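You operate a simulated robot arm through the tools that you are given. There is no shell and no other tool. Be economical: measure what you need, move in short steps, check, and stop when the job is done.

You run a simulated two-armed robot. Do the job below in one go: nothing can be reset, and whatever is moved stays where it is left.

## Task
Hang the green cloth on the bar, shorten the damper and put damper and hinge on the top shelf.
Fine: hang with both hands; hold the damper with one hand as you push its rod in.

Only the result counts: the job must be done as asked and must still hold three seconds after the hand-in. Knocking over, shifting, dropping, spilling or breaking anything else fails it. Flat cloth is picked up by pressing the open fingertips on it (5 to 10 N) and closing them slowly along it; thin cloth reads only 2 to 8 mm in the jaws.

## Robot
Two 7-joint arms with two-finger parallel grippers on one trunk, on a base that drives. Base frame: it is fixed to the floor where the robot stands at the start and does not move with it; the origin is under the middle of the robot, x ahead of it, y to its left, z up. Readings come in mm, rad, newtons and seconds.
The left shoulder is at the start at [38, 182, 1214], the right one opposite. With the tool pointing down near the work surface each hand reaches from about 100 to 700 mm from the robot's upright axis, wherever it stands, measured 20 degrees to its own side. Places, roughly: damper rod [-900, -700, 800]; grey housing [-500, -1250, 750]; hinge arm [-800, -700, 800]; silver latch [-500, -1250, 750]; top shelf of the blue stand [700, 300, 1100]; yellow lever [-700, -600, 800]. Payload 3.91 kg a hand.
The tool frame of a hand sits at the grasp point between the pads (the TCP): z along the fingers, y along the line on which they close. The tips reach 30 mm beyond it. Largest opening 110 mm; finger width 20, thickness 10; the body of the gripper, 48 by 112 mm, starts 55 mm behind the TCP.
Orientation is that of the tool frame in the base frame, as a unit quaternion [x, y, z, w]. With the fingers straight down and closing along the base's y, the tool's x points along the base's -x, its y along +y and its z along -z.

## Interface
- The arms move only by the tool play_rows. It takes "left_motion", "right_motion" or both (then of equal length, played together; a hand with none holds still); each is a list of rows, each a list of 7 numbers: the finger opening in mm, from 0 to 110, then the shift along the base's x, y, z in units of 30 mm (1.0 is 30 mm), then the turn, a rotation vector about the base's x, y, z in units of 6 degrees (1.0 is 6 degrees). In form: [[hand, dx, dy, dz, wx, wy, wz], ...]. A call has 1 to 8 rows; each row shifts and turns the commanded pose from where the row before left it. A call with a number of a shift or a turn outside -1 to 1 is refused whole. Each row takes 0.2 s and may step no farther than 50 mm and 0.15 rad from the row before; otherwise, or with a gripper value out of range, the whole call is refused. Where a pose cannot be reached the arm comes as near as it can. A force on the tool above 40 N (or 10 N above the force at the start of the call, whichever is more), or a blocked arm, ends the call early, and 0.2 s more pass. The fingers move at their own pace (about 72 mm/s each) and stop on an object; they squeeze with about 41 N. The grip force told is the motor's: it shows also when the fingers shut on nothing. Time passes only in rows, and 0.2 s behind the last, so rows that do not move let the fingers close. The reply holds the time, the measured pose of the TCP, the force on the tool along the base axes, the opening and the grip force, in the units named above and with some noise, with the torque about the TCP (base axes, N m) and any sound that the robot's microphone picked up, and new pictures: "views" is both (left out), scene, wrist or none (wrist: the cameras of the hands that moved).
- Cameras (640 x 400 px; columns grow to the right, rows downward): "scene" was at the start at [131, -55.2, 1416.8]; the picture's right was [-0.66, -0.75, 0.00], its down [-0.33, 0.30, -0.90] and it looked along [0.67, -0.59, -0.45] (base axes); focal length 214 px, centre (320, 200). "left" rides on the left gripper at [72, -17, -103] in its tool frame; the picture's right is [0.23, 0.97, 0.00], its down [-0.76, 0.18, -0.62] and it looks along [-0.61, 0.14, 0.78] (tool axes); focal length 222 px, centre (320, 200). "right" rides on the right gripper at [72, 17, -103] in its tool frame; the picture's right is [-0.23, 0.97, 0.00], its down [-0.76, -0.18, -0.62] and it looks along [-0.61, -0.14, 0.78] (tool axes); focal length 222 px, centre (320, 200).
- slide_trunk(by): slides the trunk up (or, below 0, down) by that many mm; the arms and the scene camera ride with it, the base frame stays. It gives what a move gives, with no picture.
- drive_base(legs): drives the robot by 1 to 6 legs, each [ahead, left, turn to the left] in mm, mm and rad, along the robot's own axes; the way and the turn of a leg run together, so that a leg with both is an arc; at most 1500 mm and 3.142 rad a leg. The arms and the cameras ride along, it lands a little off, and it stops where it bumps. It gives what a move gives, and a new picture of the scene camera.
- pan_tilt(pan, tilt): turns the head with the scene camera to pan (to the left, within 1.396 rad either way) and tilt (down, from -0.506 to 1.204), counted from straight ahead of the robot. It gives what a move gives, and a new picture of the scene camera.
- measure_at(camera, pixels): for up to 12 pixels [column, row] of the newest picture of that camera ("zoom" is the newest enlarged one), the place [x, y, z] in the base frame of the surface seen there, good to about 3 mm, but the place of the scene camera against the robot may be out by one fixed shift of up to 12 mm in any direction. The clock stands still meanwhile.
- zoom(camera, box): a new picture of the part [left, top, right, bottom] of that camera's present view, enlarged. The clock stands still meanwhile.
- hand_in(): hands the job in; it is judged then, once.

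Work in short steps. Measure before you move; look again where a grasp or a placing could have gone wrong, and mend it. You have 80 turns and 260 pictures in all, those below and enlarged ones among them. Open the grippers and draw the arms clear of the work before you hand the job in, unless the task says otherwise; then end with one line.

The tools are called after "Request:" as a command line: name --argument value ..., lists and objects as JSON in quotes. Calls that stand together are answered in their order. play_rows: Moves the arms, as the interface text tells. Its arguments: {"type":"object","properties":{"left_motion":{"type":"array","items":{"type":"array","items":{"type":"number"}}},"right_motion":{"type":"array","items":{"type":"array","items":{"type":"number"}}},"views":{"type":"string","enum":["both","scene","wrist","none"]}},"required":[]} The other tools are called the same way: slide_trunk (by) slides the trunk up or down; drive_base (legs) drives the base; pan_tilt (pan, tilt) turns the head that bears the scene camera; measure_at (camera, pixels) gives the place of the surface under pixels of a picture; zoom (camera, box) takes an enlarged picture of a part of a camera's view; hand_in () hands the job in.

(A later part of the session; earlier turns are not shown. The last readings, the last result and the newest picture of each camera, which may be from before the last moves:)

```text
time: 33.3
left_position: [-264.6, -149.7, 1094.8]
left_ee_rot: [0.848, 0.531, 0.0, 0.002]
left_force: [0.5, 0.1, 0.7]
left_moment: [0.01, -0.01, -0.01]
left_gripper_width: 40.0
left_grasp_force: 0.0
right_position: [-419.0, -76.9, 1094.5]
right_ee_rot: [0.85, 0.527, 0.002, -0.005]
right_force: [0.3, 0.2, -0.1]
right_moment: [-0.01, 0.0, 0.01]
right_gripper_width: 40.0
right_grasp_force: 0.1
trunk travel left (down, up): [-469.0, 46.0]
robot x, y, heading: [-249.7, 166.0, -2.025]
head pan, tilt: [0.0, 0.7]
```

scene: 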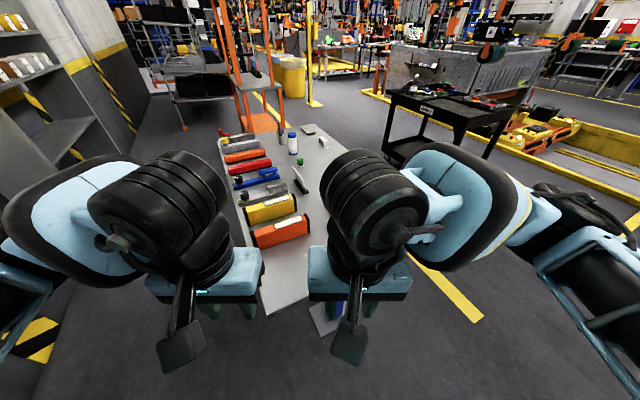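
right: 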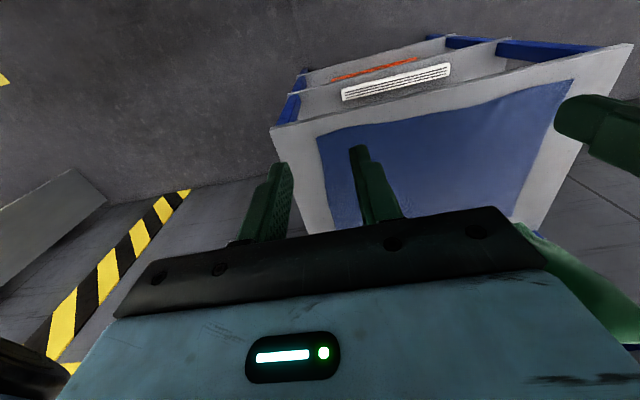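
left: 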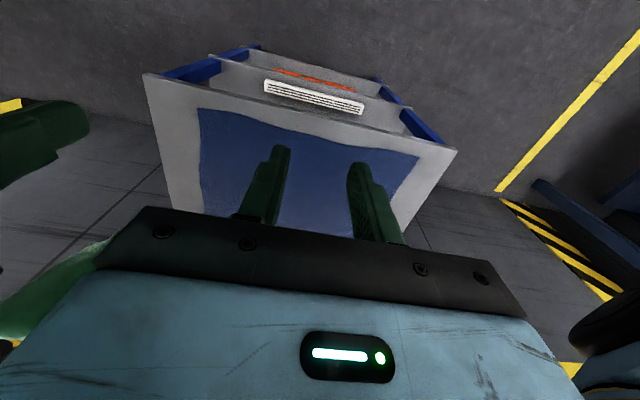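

The bench is ahead. I zoom in and locate its corners and objects.

Request:
zoom --camera "scene" --box '[200, 115, 360, 215]'

Request:
measure_at --camera "scene" --pixels '[[220, 133], [312, 124], [267, 312], [268, 184], [302, 183], [280, 232], [262, 176], [293, 144], [330, 168], [310, 280]]'

```text
4.00 times, centred on (280, 165) of scene
```

zoom: 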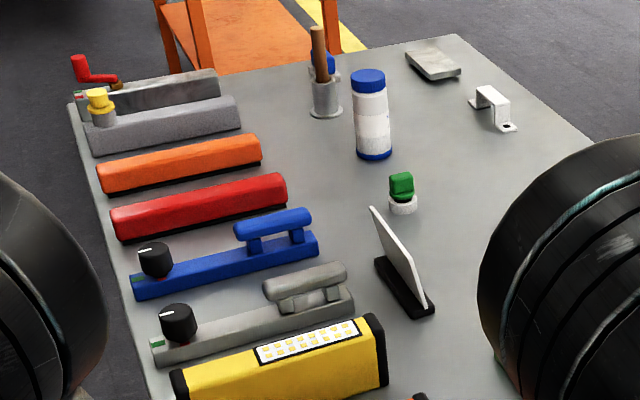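

```text
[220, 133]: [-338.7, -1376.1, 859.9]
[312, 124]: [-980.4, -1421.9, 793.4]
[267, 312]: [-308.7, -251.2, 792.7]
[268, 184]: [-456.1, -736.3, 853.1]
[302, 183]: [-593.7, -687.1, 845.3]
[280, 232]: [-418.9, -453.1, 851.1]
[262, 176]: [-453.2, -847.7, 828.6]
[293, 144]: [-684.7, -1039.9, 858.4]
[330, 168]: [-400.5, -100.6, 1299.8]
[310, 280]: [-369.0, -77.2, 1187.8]
```

The damper area (x≈-900, y≈-700) is hidden by the right arm. I turn to face -y and strafe right to see it.

Request:
drive_base --legs '[[-50, 0, 0.455], [0, -650, 0]]'

Request:
pan_tilt --pan 0.0 --tilt 0.45

```text
time: 40.8
left_position: [-769.0, -68.5, 1094.9]
left_ee_rot: [0.71, 0.704, 0.0, 0.002]
left_force: [-0.3, 0.1, 0.6]
left_moment: [-0.02, 0.01, 0.03]
left_gripper_width: 40.1
left_grasp_force: 0.1
right_position: [-939.9, -68.7, 1093.4]
right_ee_rot: [0.712, 0.702, 0.0, -0.006]
right_force: [0.5, -0.2, -1.1]
right_moment: [0.01, 0.0, -0.01]
right_gripper_width: 40.2
right_grasp_force: 0.1
trunk travel left (down, up): [-469.0, 46.0]
robot x, y, heading: [-892.5, 219.4, -1.584]
head pan, tilt: [0.0, 0.7]
```

scene: 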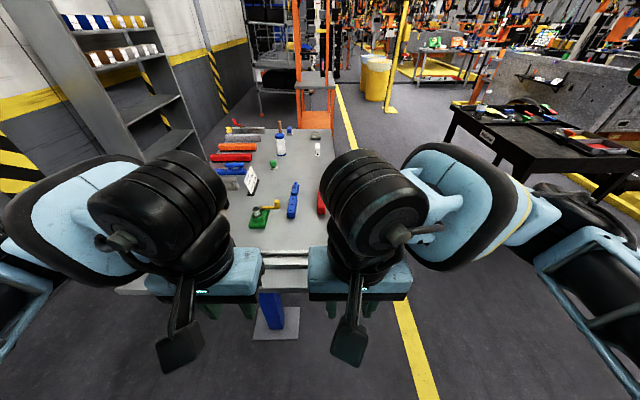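

```text
time: 41.6
left_position: [-769.5, -68.6, 1094.9]
left_ee_rot: [0.71, 0.704, 0.0, 0.001]
left_force: [0.4, -0.5, 0.2]
left_moment: [0.0, 0.01, -0.02]
left_gripper_width: 40.0
left_grasp_force: 0.0
right_position: [-939.8, -68.9, 1094.6]
right_ee_rot: [0.712, 0.702, 0.0, -0.006]
right_force: [0.0, 0.1, -0.3]
right_moment: [0.0, -0.02, -0.03]
right_gripper_width: 40.1
right_grasp_force: 0.0
trunk travel left (down, up): [-469.0, 46.0]
robot x, y, heading: [-895.8, 223.2, -1.586]
head pan, tilt: [0.0, 0.45]
```

scene: 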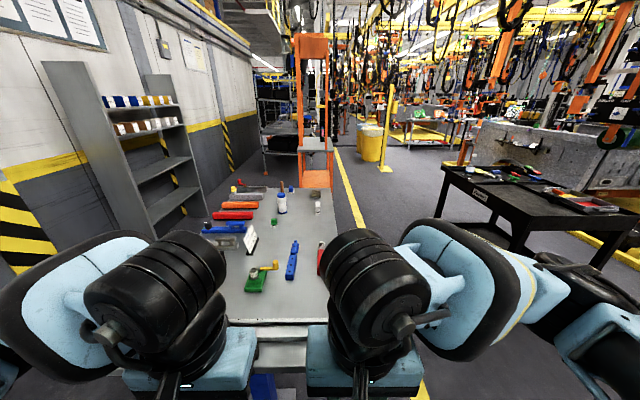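

I zoom on the bench items: green base with yellow lever, blue bar item, red item.

Request:
zoom --camera "scene" --box '[190, 180, 350, 330]'

Request:
measure_at --camera "scene" --pixels '[[254, 284], [292, 262], [318, 258], [228, 322], [336, 200], [315, 318], [205, 250]]'

Request:
play_rows --left_motion '[[40, 1, 0.3, 0.5, 0, 0, 0], [40, 1, 0.3, 0.5, 0, 0, 0], [40, 1, 0, 0.5, 0, 0, 0], [40, 1, 0, 0.5, 0, 0, 0], [40, 1, 0, 0.5, 0, 0, 0], [40, 1, 0, 0, 0, 0, 0]]' --right_motion '[[40, -1, 0.3, 0.5, 0, 0, 0], [40, -1, 0.3, 0.5, 0, 0, 0], [40, -1, 0, 0.5, 0, 0, 0], [40, -1, 0, 0.5, 0, 0, 0], [40, -1, 0, 0.5, 0, 0, 0], [40, -1, 0, 0, 0, 0, 0]]' --views "scene"

```text
2.67 times, centred on (270, 255) of scene
```

zoom: 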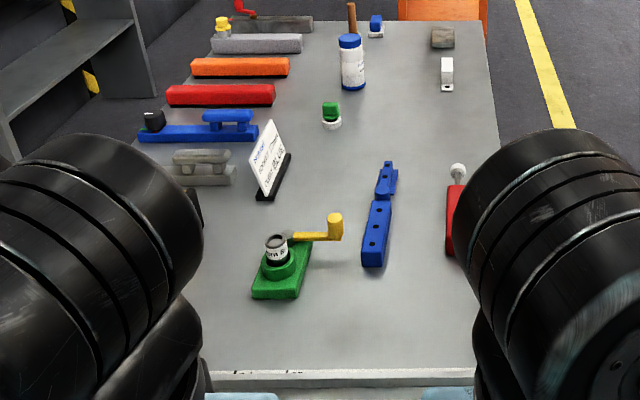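

```text
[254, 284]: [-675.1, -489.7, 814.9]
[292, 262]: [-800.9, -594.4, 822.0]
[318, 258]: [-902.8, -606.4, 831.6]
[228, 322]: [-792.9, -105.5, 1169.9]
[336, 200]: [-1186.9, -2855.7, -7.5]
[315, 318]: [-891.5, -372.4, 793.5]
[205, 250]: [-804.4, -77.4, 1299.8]
```

```text
time: 43.0
left_position: [-589.5, -48.0, 1172.0]
left_ee_rot: [0.71, 0.704, 0.0, 0.001]
left_force: [-0.4, 0.0, -0.9]
left_moment: [-0.03, 0.02, -0.01]
left_gripper_width: 40.2
left_grasp_force: 0.2
right_position: [-1121.3, -52.7, 1170.5]
right_ee_rot: [0.711, 0.703, 0.001, -0.006]
right_force: [0.5, 0.7, 0.7]
right_moment: [0.0, -0.03, -0.01]
right_gripper_width: 39.8
right_grasp_force: 0.0
trunk travel left (down, up): [-469.0, 46.0]
robot x, y, heading: [-894.8, 220.8, -1.582]
head pan, tilt: [0.0, 0.45]
```

scene: 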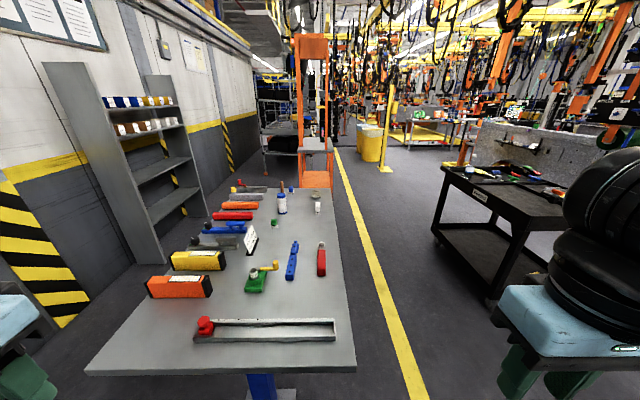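

The red item with silver rod at (321,258) is the damper, the blue one at (291,262) the hinge. I zoom and measure.

Request:
zoom --camera "scene" --box '[235, 220, 363, 300]'

Request:
measure_at --camera "scene" --pixels '[[321, 244], [321, 254], [321, 272], [295, 243], [291, 276], [356, 369], [86, 372], [320, 190], [262, 280], [275, 264], [195, 338], [334, 335]]'

```text
5.00 times, centred on (299, 260) of scene
```

zoom: 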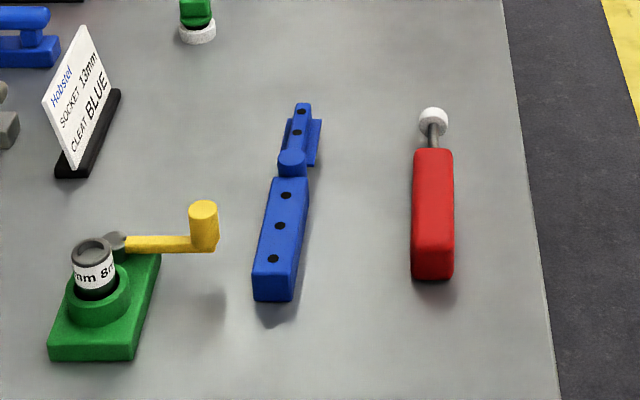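

```text
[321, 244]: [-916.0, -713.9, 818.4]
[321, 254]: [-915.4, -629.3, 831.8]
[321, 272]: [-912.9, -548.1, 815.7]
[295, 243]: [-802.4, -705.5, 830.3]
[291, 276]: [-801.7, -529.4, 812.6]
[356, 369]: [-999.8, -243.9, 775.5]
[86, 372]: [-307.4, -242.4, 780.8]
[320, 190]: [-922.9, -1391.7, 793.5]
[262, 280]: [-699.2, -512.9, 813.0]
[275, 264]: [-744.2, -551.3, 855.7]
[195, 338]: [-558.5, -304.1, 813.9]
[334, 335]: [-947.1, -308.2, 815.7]
```

The damper lies along y (body y -548…-640, ball end at y≈-714, x≈-915) and the hinge parallel at x≈-802. I'll work from the bench's right side; first I check the black table's place.

Request:
measure_at --camera "scene" --pixels '[[444, 168], [432, 225], [520, 228], [488, 305], [395, 320], [370, 240], [540, 238]]'

Request:
drive_base --legs '[[0, -480, 0], [0, 0, 1.582]]'

```text
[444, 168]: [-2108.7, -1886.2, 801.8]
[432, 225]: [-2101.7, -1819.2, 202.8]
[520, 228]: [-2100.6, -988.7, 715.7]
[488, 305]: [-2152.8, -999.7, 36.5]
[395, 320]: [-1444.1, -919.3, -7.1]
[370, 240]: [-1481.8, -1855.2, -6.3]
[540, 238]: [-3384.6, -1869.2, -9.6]
```

```text
time: 51.4
left_position: [-1080.6, 524.9, 1172.4]
left_ee_rot: [0.018, 1.0, 0.001, 0.001]
left_force: [-0.9, 0.0, -0.6]
left_moment: [-0.02, 0.0, 0.03]
left_gripper_width: 39.7
left_grasp_force: 0.1
right_position: [-1090.2, -4.8, 1170.2]
right_ee_rot: [0.02, 1.0, -0.004, -0.004]
right_force: [-0.4, -0.5, 0.0]
right_moment: [-0.02, 0.03, -0.01]
right_gripper_width: 40.0
right_grasp_force: 0.0
trunk travel left (down, up): [-469.0, 46.0]
robot x, y, heading: [-1362.6, 227.8, -0.045]
head pan, tilt: [0.0, 0.45]
```

scene: 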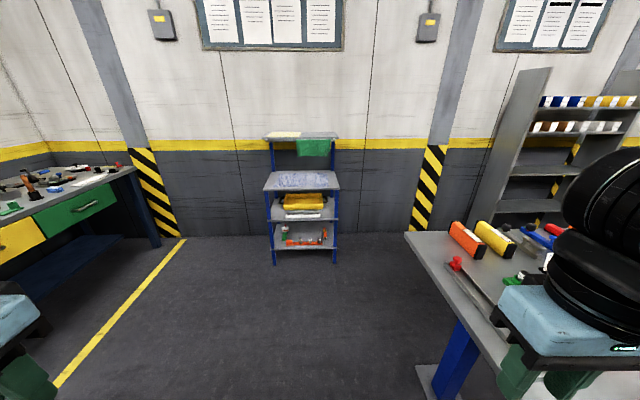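

The side aisle is clear. I strafe right to y≈-640 with heading corrected and tilt the head down.

Request:
drive_base --legs '[[0, 0, 0.045], [0, -868, 0]]'

Request:
pan_tilt --pan 0.0 --tilt 0.85

```text
time: 59.6
left_position: [-1088.9, -311.7, 1171.0]
left_ee_rot: [-0.014, 1.0, 0.001, 0.002]
left_force: [0.1, -0.7, -0.5]
left_moment: [0.01, 0.0, -0.03]
left_gripper_width: 40.0
left_grasp_force: 0.0
right_position: [-1066.0, -840.2, 1169.8]
right_ee_rot: [-0.009, 1.0, -0.004, -0.004]
right_force: [0.3, -0.8, -0.4]
right_moment: [-0.01, 0.0, 0.01]
right_gripper_width: 40.0
right_grasp_force: 0.1
trunk travel left (down, up): [-469.0, 46.0]
robot x, y, heading: [-1349.5, -624.6, 0.02]
head pan, tilt: [0.0, 0.45]
```

scene: 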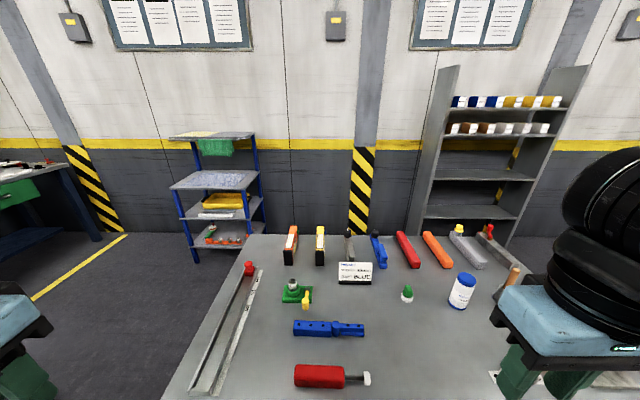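

```text
time: 60.5
left_position: [-1088.0, -311.7, 1171.5]
left_ee_rot: [-0.013, 1.0, 0.0, 0.002]
left_force: [-0.4, -0.5, -0.4]
left_moment: [0.03, -0.01, -0.03]
left_gripper_width: 39.9
left_grasp_force: 0.2
right_position: [-1067.2, -841.8, 1170.7]
right_ee_rot: [-0.01, 1.0, -0.004, -0.005]
right_force: [0.5, -0.2, -0.4]
right_moment: [-0.02, 0.02, 0.0]
right_gripper_width: 39.9
right_grasp_force: 0.0
trunk travel left (down, up): [-469.0, 46.0]
robot x, y, heading: [-1347.5, -625.1, 0.021]
head pan, tilt: [0.0, 0.85]
```

scene: 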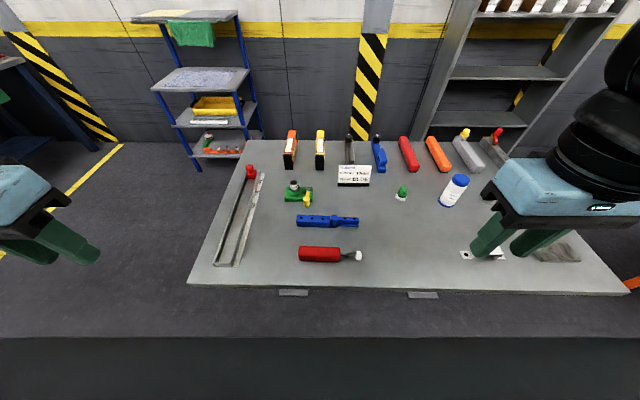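

Good view: damper at (320,255), ball at (358,256); hinge at (327,221). I zoom and measure them.

Request:
zoom --camera "scene" --box '[270, 195, 398, 275]'

Request:
measure_at --camera "scene" --pixels '[[300, 254], [320, 249], [320, 255], [340, 254], [350, 255], [358, 256], [299, 220], [314, 219], [328, 219], [345, 220], [357, 221], [320, 275]]'

```text
5.00 times, centred on (334, 235) of scene
```

zoom: 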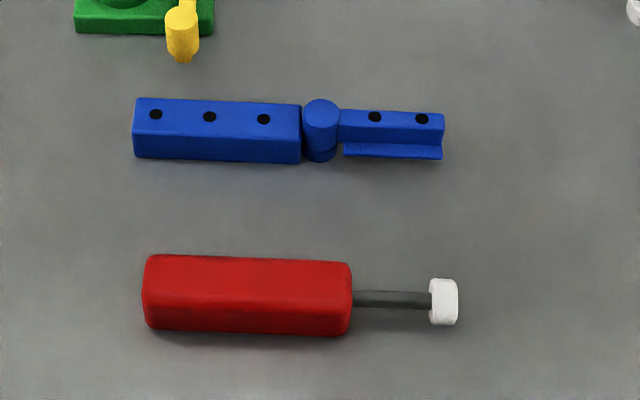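

```text
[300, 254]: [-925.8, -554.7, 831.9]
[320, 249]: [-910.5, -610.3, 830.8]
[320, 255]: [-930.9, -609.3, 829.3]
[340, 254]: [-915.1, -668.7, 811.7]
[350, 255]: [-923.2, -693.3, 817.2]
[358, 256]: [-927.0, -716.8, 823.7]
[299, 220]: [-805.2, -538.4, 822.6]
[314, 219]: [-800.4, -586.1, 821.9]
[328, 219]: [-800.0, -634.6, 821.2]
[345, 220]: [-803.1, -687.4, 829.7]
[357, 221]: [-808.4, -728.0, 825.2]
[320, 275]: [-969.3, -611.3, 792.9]
```

I bring both hands over the damper while yawing them (left -90°, right +90°) so the fingers close across it, staying high at first.

Request:
play_rows --left_motion '[[80, 0.6, -0.8, -0.3, 0, 0, -1], [80, 0.6, -0.8, -0.3, 0, 0, -1], [80, 0.6, -0.8, -0.3, 0, 0, -1], [80, 0.6, -0.8, -0.3, 0, 0, -1], [80, 0.6, -0.8, -0.3, 0, 0, -1], [80, 0.6, -0.8, -0.3, 0, 0, -1], [80, 0.6, -0.8, -0.3, 0, 0, -1], [80, 0.6, -0.8, -0.3, 0, 0, -1]]' --right_motion '[[0, 0.6, 0, -0.3, 0, 0, 1], [0, 0.6, 0, -0.3, 0, 0, 1], [0, 0.6, 0, -0.3, 0, 0, 1], [0, 0.6, 0, -0.3, 0, 0, 1], [0, 0.6, 0, -0.3, 0, 0, 1], [0, 0.6, 0, -0.3, 0, 0, 1], [0, 0.6, 0, -0.3, 0, 0, 1], [0, 0.6, 0, -0.3, 0, 0, 1]]' --views "none"

Request:
play_rows --left_motion '[[80, 0.1, -0.6, -0.3, 0, 0, -1], [80, 0.1, -0.6, -0.3, 0, 0, -1], [80, 0.1, -0.6, -0.3, 0, 0, -1], [80, 0.1, -0.6, -0.3, 0, 0, -1], [80, 0.1, -0.6, -0.3, 0, 0, -1], [80, 0, 0, -0.8, 0, 0, -1], [80, 0, 0, -0.8, 0, 0, -0.9]]' --right_motion '[[0, 0, 0.2, -0.3, 0, 0, 1], [0, 0, 0.2, -0.3, 0, 0, 1], [0, 0, 0.2, -0.3, 0, 0, 1], [0, 0, 0.2, -0.3, 0, 0, 1], [0, 0, 0.2, -0.3, 0, 0, 1], [0, 0, 0.2, -0.8, 0, 0, 1], [0, 0, 0, -0.8, 0, 0, 1]]'

```text
time: 62.3
left_position: [-943.7, -501.9, 1098.8]
left_ee_rot: [0.395, 0.918, 0.001, 0.001]
left_force: [-0.5, -1.0, -0.4]
left_moment: [0.0, 0.03, -0.01]
left_gripper_width: 80.0
left_grasp_force: 0.1
right_position: [-922.3, -843.7, 1096.1]
right_ee_rot: [-0.417, 0.909, -0.005, -0.004]
right_force: [-0.2, -0.6, 0.2]
right_moment: [0.02, 0.0, -0.02]
right_gripper_width: 0.0
right_grasp_force: 38.0
trunk travel left (down, up): [-469.0, 46.0]
robot x, y, heading: [-1348.0, -619.3, 0.021]
head pan, tilt: [0.0, 0.85]
```

```text
time: 63.9
left_position: [-928.2, -591.7, 1054.9]
left_ee_rot: [0.617, 0.787, 0.001, 0.002]
left_force: [-0.3, 0.5, 0.1]
left_moment: [-0.04, -0.01, -0.02]
left_gripper_width: 80.0
left_grasp_force: 0.1
left hand out of reach, approached as far as the arm can: row 6, 7
right_position: [-925.1, -833.1, 1062.2]
right_ee_rot: [-0.523, 0.851, -0.051, 0.007]
right_force: [-0.9, -0.7, 0.2]
right_moment: [-0.02, -0.06, 0.01]
right_gripper_width: 0.0
right_grasp_force: 37.7
right hand out of reach, approached as far as the arm can: row 3, 4, 5, 6, 7
trunk travel left (down, up): [-469.0, 46.0]
robot x, y, heading: [-1346.4, -621.9, 0.019]
head pan, tilt: [0.0, 0.85]
```

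scene: 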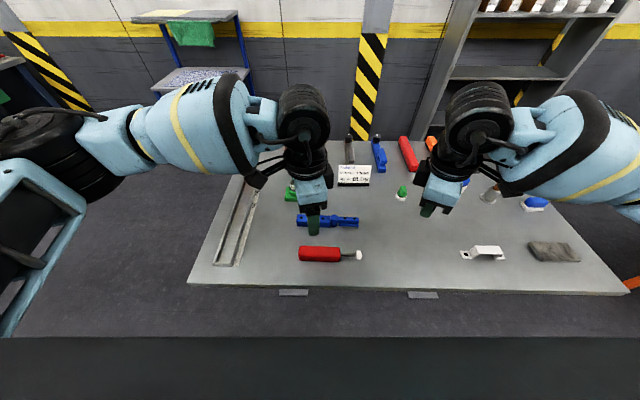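
right: 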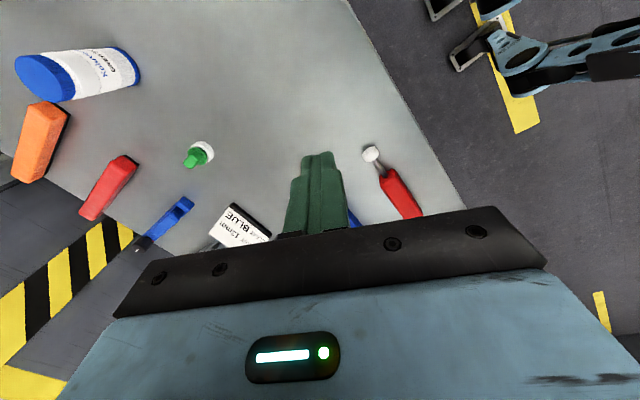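
left: 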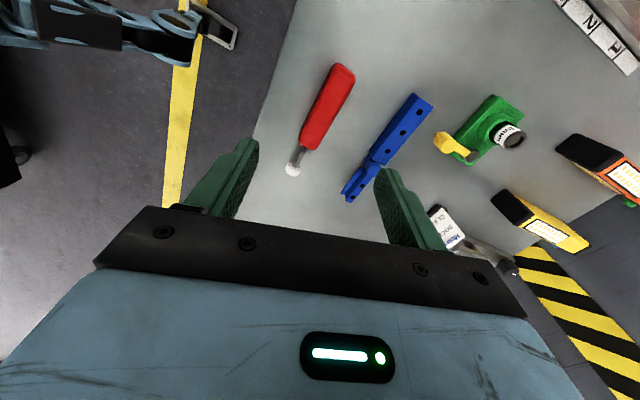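

Yaw stops at about -76° left and 63° right. I shift the base 170 mm to the left and turn it 0.45 rad right, so the left wrist can align with the damper comfortably.

Request:
drive_base --legs '[[0, 170, 0], [0, 0, -0.47]]'

```text
time: 67.3
left_position: [-962.6, -624.1, 1053.7]
left_ee_rot: [0.783, 0.622, -0.001, 0.0]
left_force: [-0.5, -0.2, -1.0]
left_moment: [0.03, 0.03, -0.04]
left_gripper_width: 80.0
left_grasp_force: 0.0
right_position: [-1068.5, -840.8, 1061.5]
right_ee_rot: [-0.311, 0.949, -0.051, -0.006]
right_force: [-0.9, -0.2, -0.1]
right_moment: [0.0, 0.0, 0.03]
right_gripper_width: 0.0
right_grasp_force: 37.7
trunk travel left (down, up): [-469.0, 46.0]
robot x, y, heading: [-1352.0, -462.5, -0.45]
head pan, tilt: [0.0, 0.85]
```

scene: 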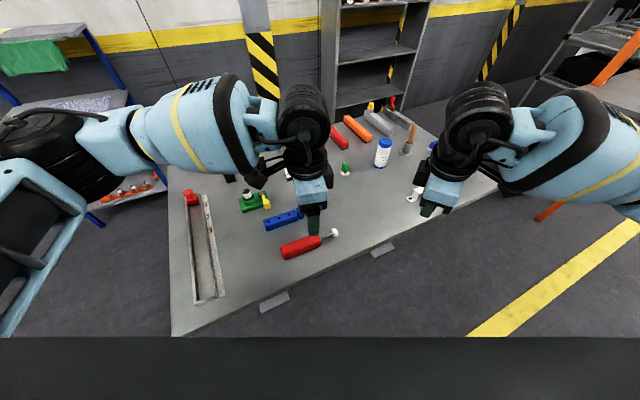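

Left yaw is now 103°; I rotate back 13°, move it above the damper at z≈930, and bring the right hand level and to the cap's far side.

Request:
play_rows --left_motion '[[80, 0.3, 0.2, -0.6, 0, 0, 0.55], [80, 0.3, 0.2, -0.6, 0, 0, 0.55], [80, 0.3, 0.2, -0.7, 0, 0, 0.55], [80, 0.3, 0.2, -0.8, 0, 0, 0.5], [80, 0.1, 0.2, -0.8, 0, 0, 0], [80, 0, 0, -0.6, 0, 0, 0]]' --right_motion '[[0, 0.5, 0, 0, 0.5, 0.1, -0.8], [0, 0.8, 0, 0, 0.46, 0.1, -0.8], [0, 0.9, 0, 0, 0, 0, -0.8], [0, 0.9, 0, -0.5, 0, 0, -0.8], [0, 0.9, 0, -0.8, 0, 0, 0], [0, 0.8, 0, -0.8, 0, 0, 0]]'

```text
time: 68.7
left_position: [-923.2, -593.7, 931.5]
left_ee_rot: [0.708, 0.706, 0.001, 0.001]
left_force: [0.0, 0.4, 0.1]
left_moment: [0.01, -0.01, -0.01]
left_gripper_width: 80.1
left_grasp_force: 0.1
right_position: [-922.6, -839.8, 996.3]
right_ee_rot: [-0.148, 0.989, 0.0, -0.005]
right_force: [1.1, -0.2, 0.0]
right_moment: [0.03, 0.05, 0.01]
right_gripper_width: 0.0
right_grasp_force: 37.9
trunk travel left (down, up): [-469.0, 46.0]
robot x, y, heading: [-1349.9, -460.7, -0.45]
head pan, tilt: [0.0, 0.85]
```

scene: 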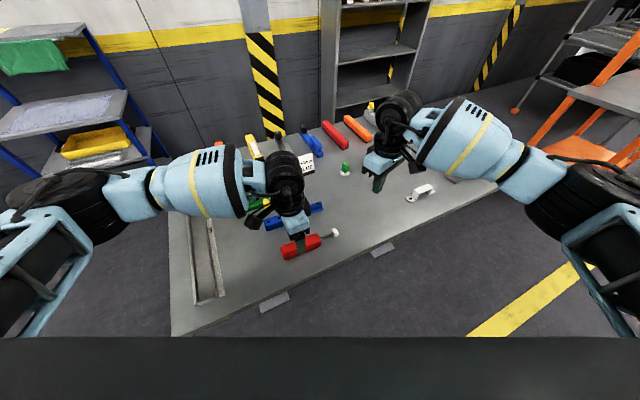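
right: 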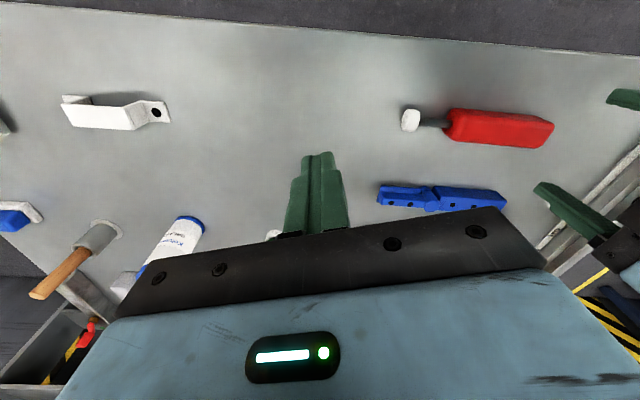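
left: 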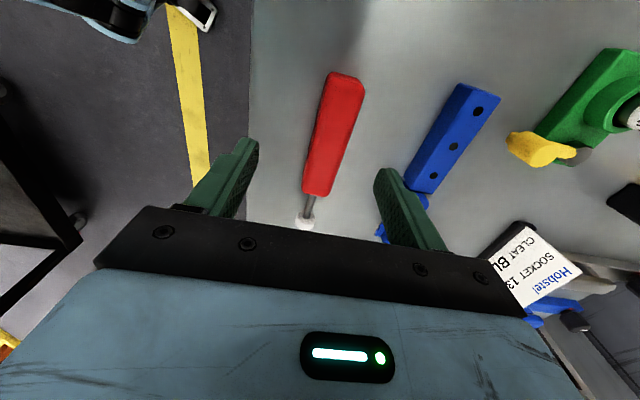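

The wrist cameras see the damper well; I measure its body, rod and cap, plus the hinge, from them.

Request:
measure_at --camera "left" --pixels '[[345, 80], [335, 130], [353, 130], [318, 186], [310, 205], [306, 222], [462, 92], [450, 150], [435, 183], [290, 130]]'

Request:
measure_at --camera "right" --pixels '[[405, 118], [414, 118], [432, 122], [455, 112], [550, 125], [500, 112], [500, 142], [385, 195], [415, 198], [435, 196], [500, 205], [300, 110]]'

```text
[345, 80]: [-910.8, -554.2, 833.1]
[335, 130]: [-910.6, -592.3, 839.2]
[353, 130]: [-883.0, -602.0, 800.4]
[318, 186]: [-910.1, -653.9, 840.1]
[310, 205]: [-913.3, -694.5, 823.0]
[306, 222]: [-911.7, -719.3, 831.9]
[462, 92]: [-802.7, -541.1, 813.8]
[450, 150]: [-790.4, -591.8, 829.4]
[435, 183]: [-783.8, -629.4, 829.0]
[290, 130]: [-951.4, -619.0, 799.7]
```

```text
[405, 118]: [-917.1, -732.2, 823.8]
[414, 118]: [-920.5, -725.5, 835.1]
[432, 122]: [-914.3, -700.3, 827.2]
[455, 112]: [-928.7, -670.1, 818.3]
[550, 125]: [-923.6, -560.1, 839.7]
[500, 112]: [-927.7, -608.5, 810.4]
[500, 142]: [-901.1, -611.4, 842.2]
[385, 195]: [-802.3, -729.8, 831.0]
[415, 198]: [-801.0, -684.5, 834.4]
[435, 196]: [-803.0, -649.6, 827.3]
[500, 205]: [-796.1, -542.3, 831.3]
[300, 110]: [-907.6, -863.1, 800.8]
```

Table z=800, damper body x≈-912, top 840, cap face y≈-732. Left goes down over the body at y≈-578 and closes; right tilts its fingers toward the cap and lowers beside it.

Request:
play_rows --left_motion '[[80, 0.37, 0.53, -0.4, 0, 0, 0], [80, 0, 0, -0.8, 0, 0, 0], [80, 0, 0, -0.9, 0, 0, 0], [80, 0, 0, -0.9, 0, 0, 0], [80, 0, 0, -0.4, 0, 0, 0], [50, 0, 0, 0, 0, 0, 0], [20, 0, 0, 0, 0, 0, 0], [20, 0, 0, 0, 0, 0, 0]]' --right_motion '[[0, 0.1, 0, 0, 1, 0, 0], [0, 0.1, 0, 0, 1, 0, 0], [0, 0, 0, 0, 1, 0, 0], [0, 0, 0, 0, 1, 0, 0], [0, 0, 0, -0.8, 0, 0, 0], [0, 0, 0, -0.9, 0, 0, 0], [0, 0, 0.4, -0.9, 0, 0, 0], [0, 0, 0.6, -0.9, 0, 0, 0]]'

```text
time: 70.5
left_position: [-913.3, -576.8, 829.9]
left_ee_rot: [0.709, 0.705, -0.001, 0.003]
left_force: [-5.8, -0.2, 15.1]
left_moment: [-0.09, 0.5, 0.09]
left_gripper_width: 33.7
left_grasp_force: 40.8
right_position: [-924.2, -805.9, 894.0]
right_ee_rot: [-0.148, 0.989, 0.026, 0.0]
right_force: [-0.2, 0.4, 1.2]
right_moment: [0.02, 0.01, -0.03]
right_gripper_width: 0.0
right_grasp_force: 37.3
right hand out of reach, approached as far as the arm can: row 1, 2, 3, 4
trunk travel left (down, up): [-469.0, 46.0]
robot x, y, heading: [-1352.1, -459.6, -0.451]
head pan, tilt: [0.0, 0.85]
```

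scene: 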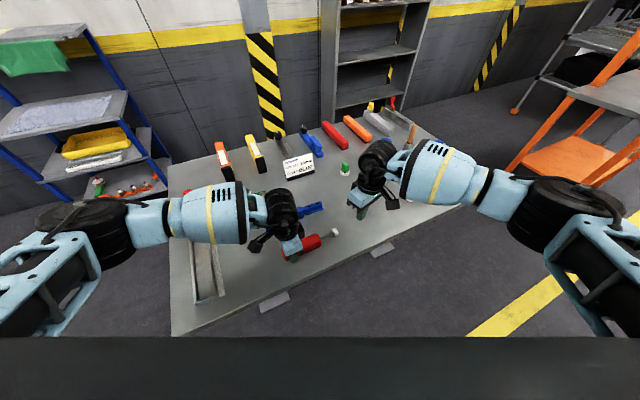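
right: 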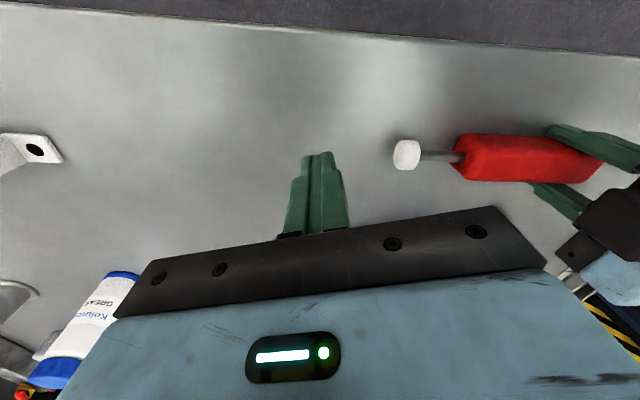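
left: 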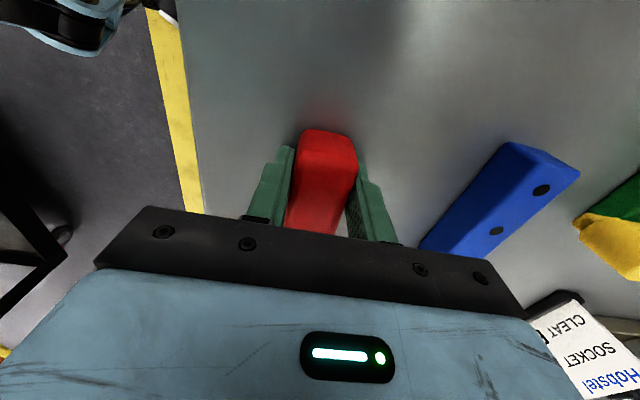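

The damper is held (33.7 mm). The right couldn't tilt, but vertical is fine: I lower it to cap height (TCP z≈838), align x, and approach the cap.

Request:
play_rows --left_motion '[[10, 0, 0, 0.07, 0, 0, 0], [10, 0, 0, 0, 0, 0, 0], [10, 0, 0, 0, 0, 0, 0], [10, 0, 0, 0, 0, 0, 0], [10, 0, 0, 0, 0, 0, 0]]' --right_motion '[[0, 0.27, 0, -0.6, 0, 0, 0], [0, 0, 0, -0.7, 0, 0, 0], [0, 0, 0, -0.55, 0, 0, 0], [0, 0, 0.9, 0, 0, 0, 0], [0, 0, 0.9, 0, 0, 0, 0]]' --views "both"

```text
time: 71.7
left_position: [-910.6, -576.8, 829.8]
left_ee_rot: [0.708, 0.706, 0.0, 0.002]
left_force: [1.2, 0.4, 2.7]
left_moment: [-0.37, 0.04, -0.01]
left_gripper_width: 33.7
left_grasp_force: 41.1
right_position: [-914.3, -753.1, 835.9]
right_ee_rot: [-0.149, 0.988, 0.027, -0.001]
right_force: [-0.5, 1.0, -0.1]
right_moment: [-0.02, 0.0, -0.02]
right_gripper_width: 0.0
right_grasp_force: 38.3
trunk travel left (down, up): [-469.0, 46.0]
robot x, y, heading: [-1350.0, -460.0, -0.453]
head pan, tilt: [0.0, 0.85]
```

scene: 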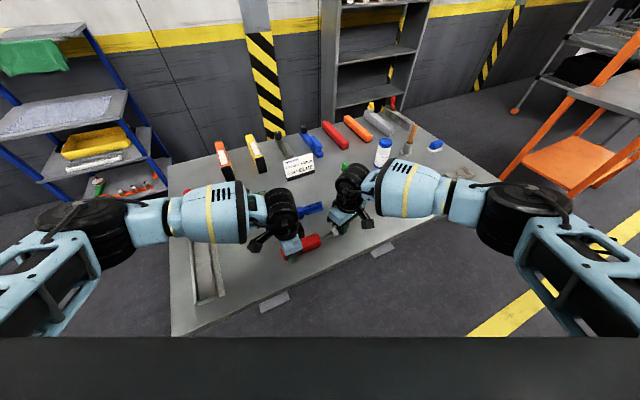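
right: 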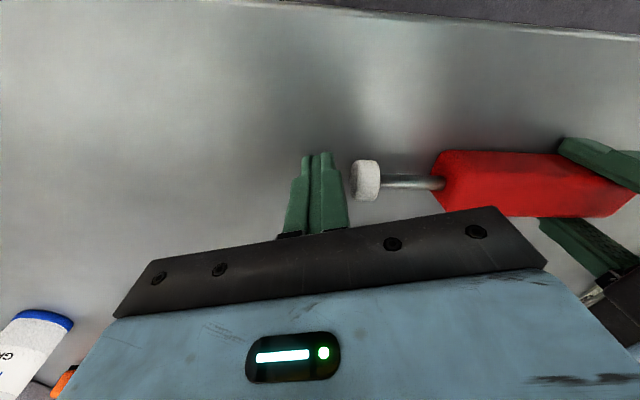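
left: 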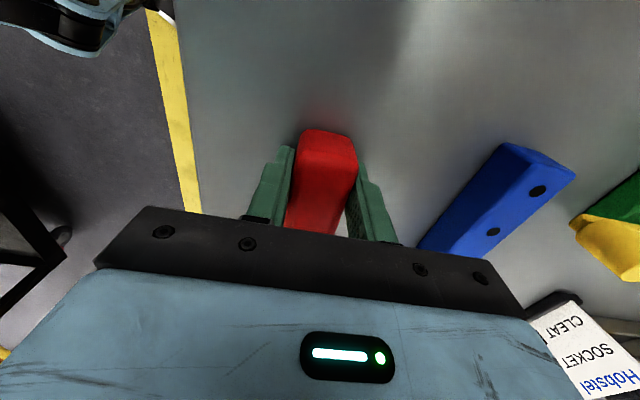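

The fingers are just before the cap at (365,180). I push slowly in +y in 6 mm steps.

Request:
play_rows --right_motion '[[0, 0, 0.2, 0, 0, 0, 0], [0, 0, 0.2, 0, 0, 0, 0], [0, 0, 0.2, 0, 0, 0, 0], [0, 0, 0.2, 0, 0, 0, 0], [0, 0, 0.2, 0, 0, 0, 0], [0, 0, 0.2, 0, 0, 0, 0]]' --views "wrist"

```text
time: 73.1
left_position: [-912.2, -577.7, 831.3]
left_ee_rot: [0.708, 0.706, 0.0, 0.002]
left_force: [1.7, 1.3, 0.2]
left_moment: [0.15, 0.0, 0.19]
left_gripper_width: 33.5
left_grasp_force: 41.6
right_position: [-912.9, -717.9, 837.9]
right_ee_rot: [-0.149, 0.988, 0.028, -0.001]
right_force: [-2.1, -0.1, -0.6]
right_moment: [-0.04, 0.04, -0.01]
right_gripper_width: 0.0
right_grasp_force: 37.2
trunk travel left (down, up): [-469.0, 46.0]
robot x, y, heading: [-1354.1, -461.4, -0.447]
head pan, tilt: [0.0, 0.85]
```

right: 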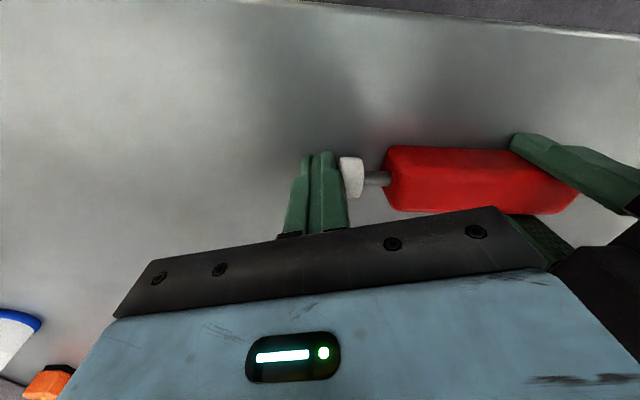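

The rod is going in (short piece left visible at (378,180)). I keep pushing until it stops.

Request:
play_rows --right_motion '[[0, 0, 0.2, 0, 0, 0, 0], [0, 0, 0.2, 0, 0, 0, 0], [0, 0, 0.15, 0, 0, 0, 0], [0, 0, 0.15, 0, 0, 0, 0], [0, 0, 0.1, 0, 0, 0, 0], [0, 0, 0.1, 0, 0, 0, 0]]' --views "wrist"

```text
time: 74.5
left_position: [-911.3, -573.7, 830.1]
left_ee_rot: [0.707, 0.707, 0.002, -0.001]
left_force: [-4.3, 33.2, 9.6]
left_moment: [0.06, 0.35, -0.15]
left_gripper_width: 33.7
left_grasp_force: 41.0
right_position: [-913.7, -697.5, 838.7]
right_ee_rot: [-0.145, 0.989, 0.023, 0.0]
right_force: [2.7, -30.8, 1.2]
right_moment: [-0.73, -0.04, -0.21]
right_gripper_width: 0.0
right_grasp_force: 37.3
trunk travel left (down, up): [-469.0, 46.0]
robot x, y, heading: [-1351.7, -460.4, -0.45]
head pan, tilt: [0.0, 0.85]
```

right: 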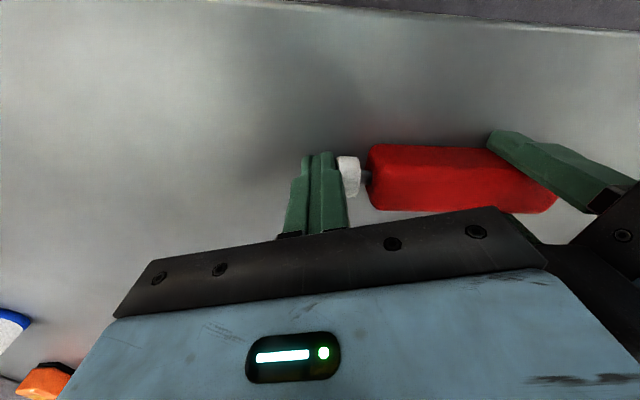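

Force rose to 31 N: end stop reached. I back the right hand off 60 mm and check that the rod stays in.

Request:
play_rows --right_motion '[[0, 0, -0.5, 0, 0, 0, 0], [0, 0, -0.9, 0, 0, 0, 0], [0, 0, -0.9, 0.2, 0, 0, 0], [0, 0, -0.5, 0.9, 0, 0, 0], [0, 0, 0, 0.9, 0, 0, 0]]' --views "wrist"

```text
time: 75.7
left_position: [-911.7, -576.5, 831.0]
left_ee_rot: [0.709, 0.705, 0.0, 0.002]
left_force: [0.0, -0.3, -2.1]
left_moment: [0.09, 0.02, 0.0]
left_gripper_width: 33.5
left_grasp_force: 40.9
right_position: [-914.8, -774.1, 900.2]
right_ee_rot: [-0.148, 0.989, 0.027, -0.002]
right_force: [-1.1, 0.0, -0.5]
right_moment: [-0.04, -0.01, 0.01]
right_gripper_width: 0.0
right_grasp_force: 37.9
trunk travel left (down, up): [-469.0, 46.0]
robot x, y, heading: [-1352.8, -460.4, -0.451]
head pan, tilt: [0.0, 0.85]
```

right: 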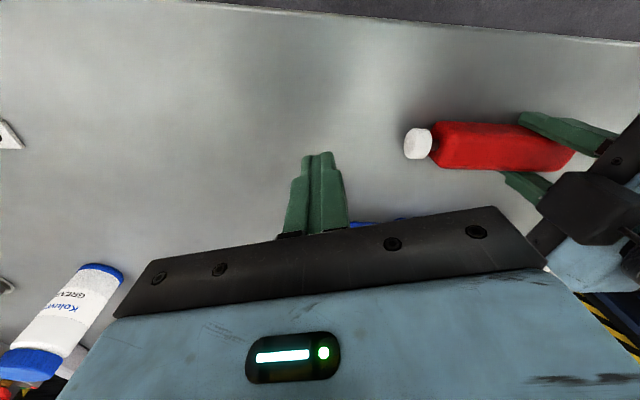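

The rod stays in. I lift the damper with the left hand and move it aside, raise the right, then reposition the base to heading ≈0.6 for grasping the hinge with the right hand.

Request:
play_rows --left_motion '[[10, 0, 0, 0.6, 0, 0, 0], [10, 0, 0, 1, 0, 0, 0], [10, 0, 0, 1, 0, 0, 0], [10, 0, 0.8, 1, 0, 0, 0], [10, 0.3, 1, 1, 0, 0, 0], [10, 0.3, 1, 1, 0, 0, 0], [10, 0.3, 1, 1, 0, 0, 0], [10, 0.3, 1, 0.8, 0, 0, 0]]' --right_motion '[[40, 0, 0, 0.6, 0, 0, 0], [60, 0, 0, 0.8, 0, 0, 0], [60, 0, 0, 0.8, 0, 0, 0], [60, 0, 0, 0.8, 0, 0, 0], [60, 0, 0, 0.3, 0, 0, 0], [60, 0, 0, 0.3, 0, 0, 0], [60, 0, 0, 0, 0, 0, 0], [60, 0, 0, 0, 0, 0, 0]]' --views "wrist"

Request:
drive_base --legs '[[143, -297, 0], [0, 0, 1.05]]'

```text
time: 77.5
left_position: [-891.6, -493.0, 999.9]
left_ee_rot: [0.709, 0.706, 0.0, 0.001]
left_force: [-0.3, -0.2, -2.4]
left_moment: [0.11, 0.0, 0.0]
left_gripper_width: 33.9
left_grasp_force: 41.5
left hand out of reach, approached as far as the arm can: row 7, 8
right_position: [-913.8, -776.4, 1004.9]
right_ee_rot: [-0.149, 0.988, 0.027, -0.001]
right_force: [-0.6, 0.1, 0.8]
right_moment: [0.01, -0.01, 0.0]
right_gripper_width: 59.9
right_grasp_force: 0.2
trunk travel left (down, up): [-469.0, 46.0]
robot x, y, heading: [-1349.1, -460.0, -0.453]
head pan, tilt: [0.0, 0.85]
```

right: 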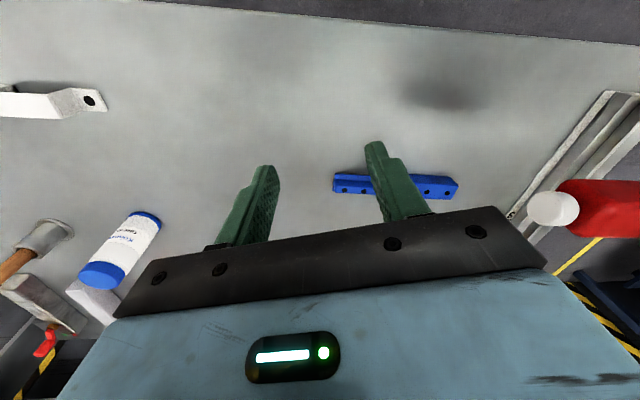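
left: 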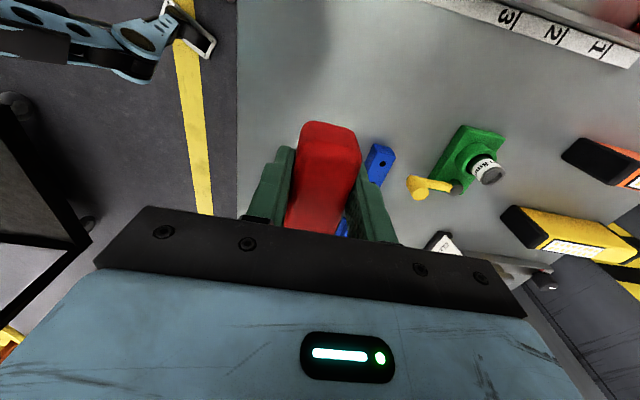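

```text
time: 83.4
left_position: [-1106.4, -404.3, 1000.3]
left_ee_rot: [0.258, 0.966, 0.001, 0.001]
left_force: [-0.2, 1.0, -1.7]
left_moment: [0.02, 0.09, 0.01]
left_gripper_width: 33.6
left_grasp_force: 40.9
right_position: [-870.9, -565.0, 1005.3]
right_ee_rot: [-0.624, 0.781, 0.023, -0.014]
right_force: [0.9, 1.1, -0.2]
right_moment: [0.01, 0.01, -0.03]
right_gripper_width: 60.0
right_grasp_force: 0.0
trunk travel left (down, up): [-469.0, 46.0]
robot x, y, heading: [-1359.8, -787.0, 0.606]
head pan, tilt: [0.0, 0.85]
```

scene: 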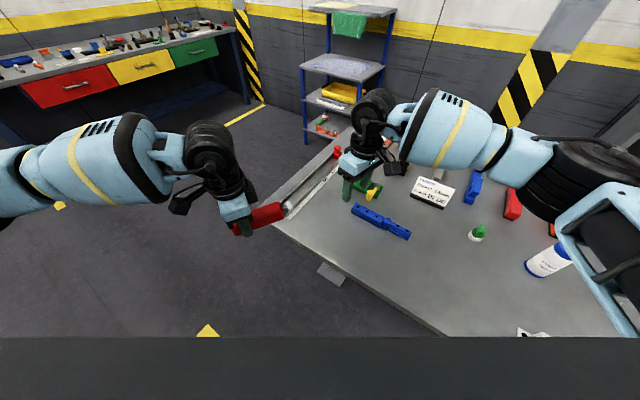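

The hinge is at (380,220) in view. I align the right hand (+13° yaw, level) above the hinge body at z≈930.

Request:
play_rows --right_motion '[[60, 0.5, -0.2, -0.4, -0.1, -0.24, 0.7], [60, 0.6, -0.2, -0.5, -0.08, -0.24, 0.7], [60, 0.6, -0.3, -0.5, 0, 0, 0.7], [60, 0.6, -0.3, -0.6, 0, 0, 0], [60, 0, 0, -0.5, 0, 0, 0]]' --views "wrist"

```text
time: 84.6
left_position: [-1105.5, -405.3, 999.0]
left_ee_rot: [0.258, 0.966, 0.001, 0.002]
left_force: [0.1, -0.9, -2.0]
left_moment: [0.04, 0.07, -0.03]
left_gripper_width: 33.6
left_grasp_force: 40.7
right_position: [-846.4, -571.8, 970.4]
right_ee_rot: [-0.664, 0.748, 0.003, -0.006]
right_force: [-0.6, 0.0, -0.7]
right_moment: [0.04, 0.03, 0.0]
right_gripper_width: 59.9
right_grasp_force: 0.1
right hand out of reach, approached as far as the arm can: row 2, 3, 4
trunk travel left (down, up): [-469.0, 46.0]
robot x, y, heading: [-1360.6, -787.5, 0.598]
head pan, tilt: [0.0, 0.85]
```

right: 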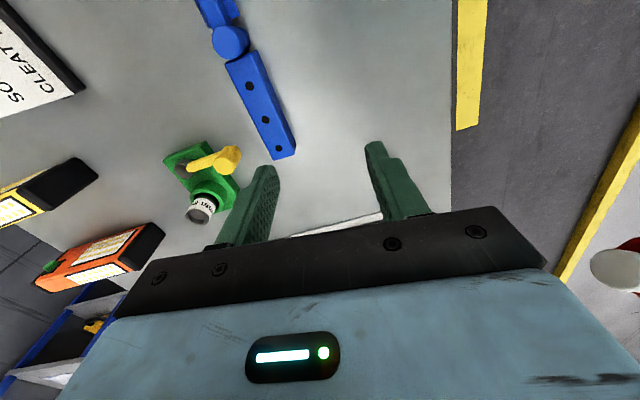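

The wrist limit shows again at yaw 83°. I turn the base another 0.3 rad left so the needed relative yaw shrinks, then bring the right hand over the hinge.

Request:
drive_base --legs '[[0, 0, 0.3]]'

Request:
play_rows --right_motion '[[60, 0.8, -0.9, 0, 0, 0, -0.8], [60, 0.9, -0.9, 0, 0, 0, -0.8], [60, 0.9, -0.9, 0, 0, 0, -0.8], [60, 0.9, -0.9, 0, 0, 0, 0], [60, 0.6, -0.9, -0.4, 0, 0, 0], [60, 0.3, -0.9, -0.4, 0, 0, 0]]' --views "both"

```text
time: 86.0
left_position: [-1233.1, -344.6, 999.0]
left_ee_rot: [0.108, 0.994, 0.001, 0.001]
left_force: [0.9, 0.5, -2.7]
left_moment: [0.03, 0.05, 0.0]
left_gripper_width: 33.6
left_grasp_force: 41.0
right_position: [-935.0, -427.2, 970.7]
right_ee_rot: [0.769, -0.639, -0.003, 0.005]
right_force: [-0.5, -0.1, 0.2]
right_moment: [0.04, 0.02, -0.03]
right_gripper_width: 60.1
right_grasp_force: 0.1
trunk travel left (down, up): [-469.0, 46.0]
robot x, y, heading: [-1362.3, -790.9, 0.909]
head pan, tilt: [0.0, 0.85]
```

scene: 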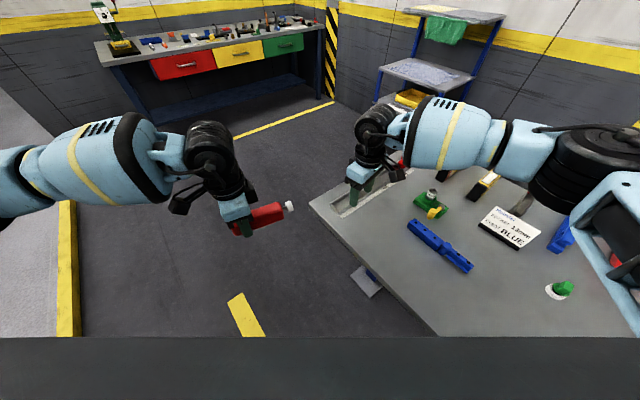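

```text
time: 87.4
left_position: [-1233.6, -345.8, 1001.1]
left_ee_rot: [0.108, 0.994, 0.001, 0.002]
left_force: [0.3, -1.1, -2.6]
left_moment: [0.01, 0.09, 0.0]
left_gripper_width: 33.7
left_grasp_force: 40.7
right_position: [-804.0, -591.5, 948.6]
right_ee_rot: [-0.684, 0.73, 0.004, -0.005]
right_force: [-0.1, -0.7, -0.1]
right_moment: [0.01, 0.01, -0.01]
right_gripper_width: 60.2
right_grasp_force: 0.1
trunk travel left (down, up): [-469.0, 46.0]
robot x, y, heading: [-1361.9, -786.9, 0.908]
head pan, tilt: [0.0, 0.85]
```

scene: 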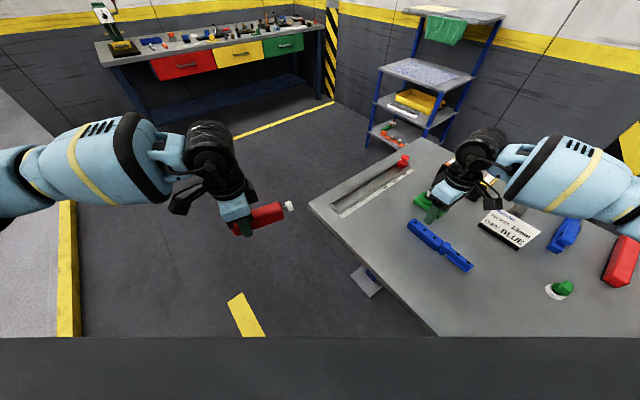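
right: 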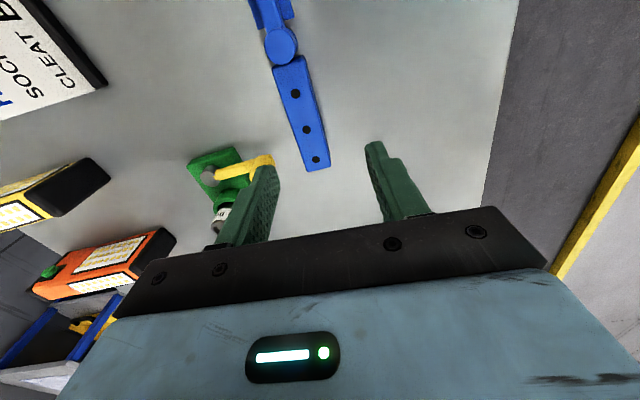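

Yaw is 86°, nearly aligned. I measure the hinge and the nearby yellow lever from the right camera.

Request:
measure_at --camera "right" --pixels '[[295, 93], [306, 129], [315, 160], [280, 40], [300, 62], [273, 165], [265, 160], [318, 110], [275, 100], [268, 10], [310, 168]]'

```text
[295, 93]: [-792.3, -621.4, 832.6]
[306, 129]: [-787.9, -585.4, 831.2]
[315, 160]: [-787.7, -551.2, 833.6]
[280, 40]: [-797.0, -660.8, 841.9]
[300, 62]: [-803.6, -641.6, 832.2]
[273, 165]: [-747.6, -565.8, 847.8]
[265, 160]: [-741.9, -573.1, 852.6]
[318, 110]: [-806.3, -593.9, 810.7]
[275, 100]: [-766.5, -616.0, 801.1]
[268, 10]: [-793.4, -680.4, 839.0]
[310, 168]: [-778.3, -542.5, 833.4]
```

Hinge body centred at x≈-790, y -540…-640, top 833; the lever tip is at x≈-748, y≈-568. I grasp at y≈-622 with 50 mm opening.

Request:
play_rows --right_motion '[[52, 0.47, -0.5, 0, 0, 0, 0.3], [52, 0, -0.5, -0.6, 0, 0, 0.3], [52, 0, 0, -0.9, 0, 0, 0], [52, 0, 0, -0.9, 0, 0, 0], [52, 0, 0, -0.9, 0, 0, 0], [52, 0, 0, -0.4, 0, 0, 0]]' --views "wrist"

```text
time: 88.8
left_position: [-1236.3, -346.4, 1001.9]
left_ee_rot: [0.109, 0.994, 0.003, 0.004]
left_force: [-0.4, -0.3, -2.9]
left_moment: [0.05, 0.06, -0.01]
left_gripper_width: 33.5
left_grasp_force: 40.6
right_position: [-803.6, -589.5, 859.7]
right_ee_rot: [-0.682, 0.731, 0.004, 0.003]
right_force: [0.5, -6.6, 37.7]
right_moment: [-0.5, -1.1, -0.02]
right_gripper_width: 52.8
right_grasp_force: 0.3
right hand out of reach, approached as far as the arm can: row 1, 2
trunk travel left (down, up): [-469.0, 46.0]
robot x, y, heading: [-1362.1, -788.6, 0.907]
head pan, tilt: [0.0, 0.85]
```

right: 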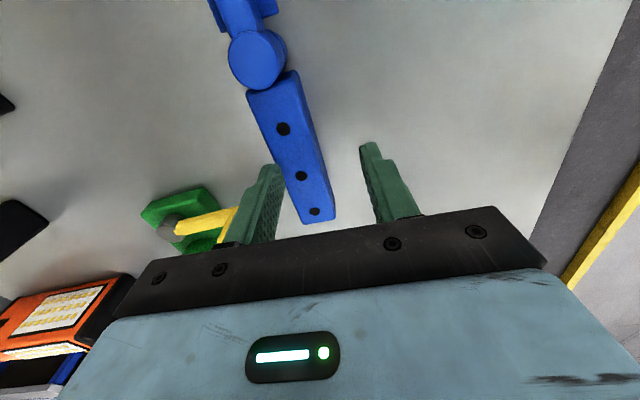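

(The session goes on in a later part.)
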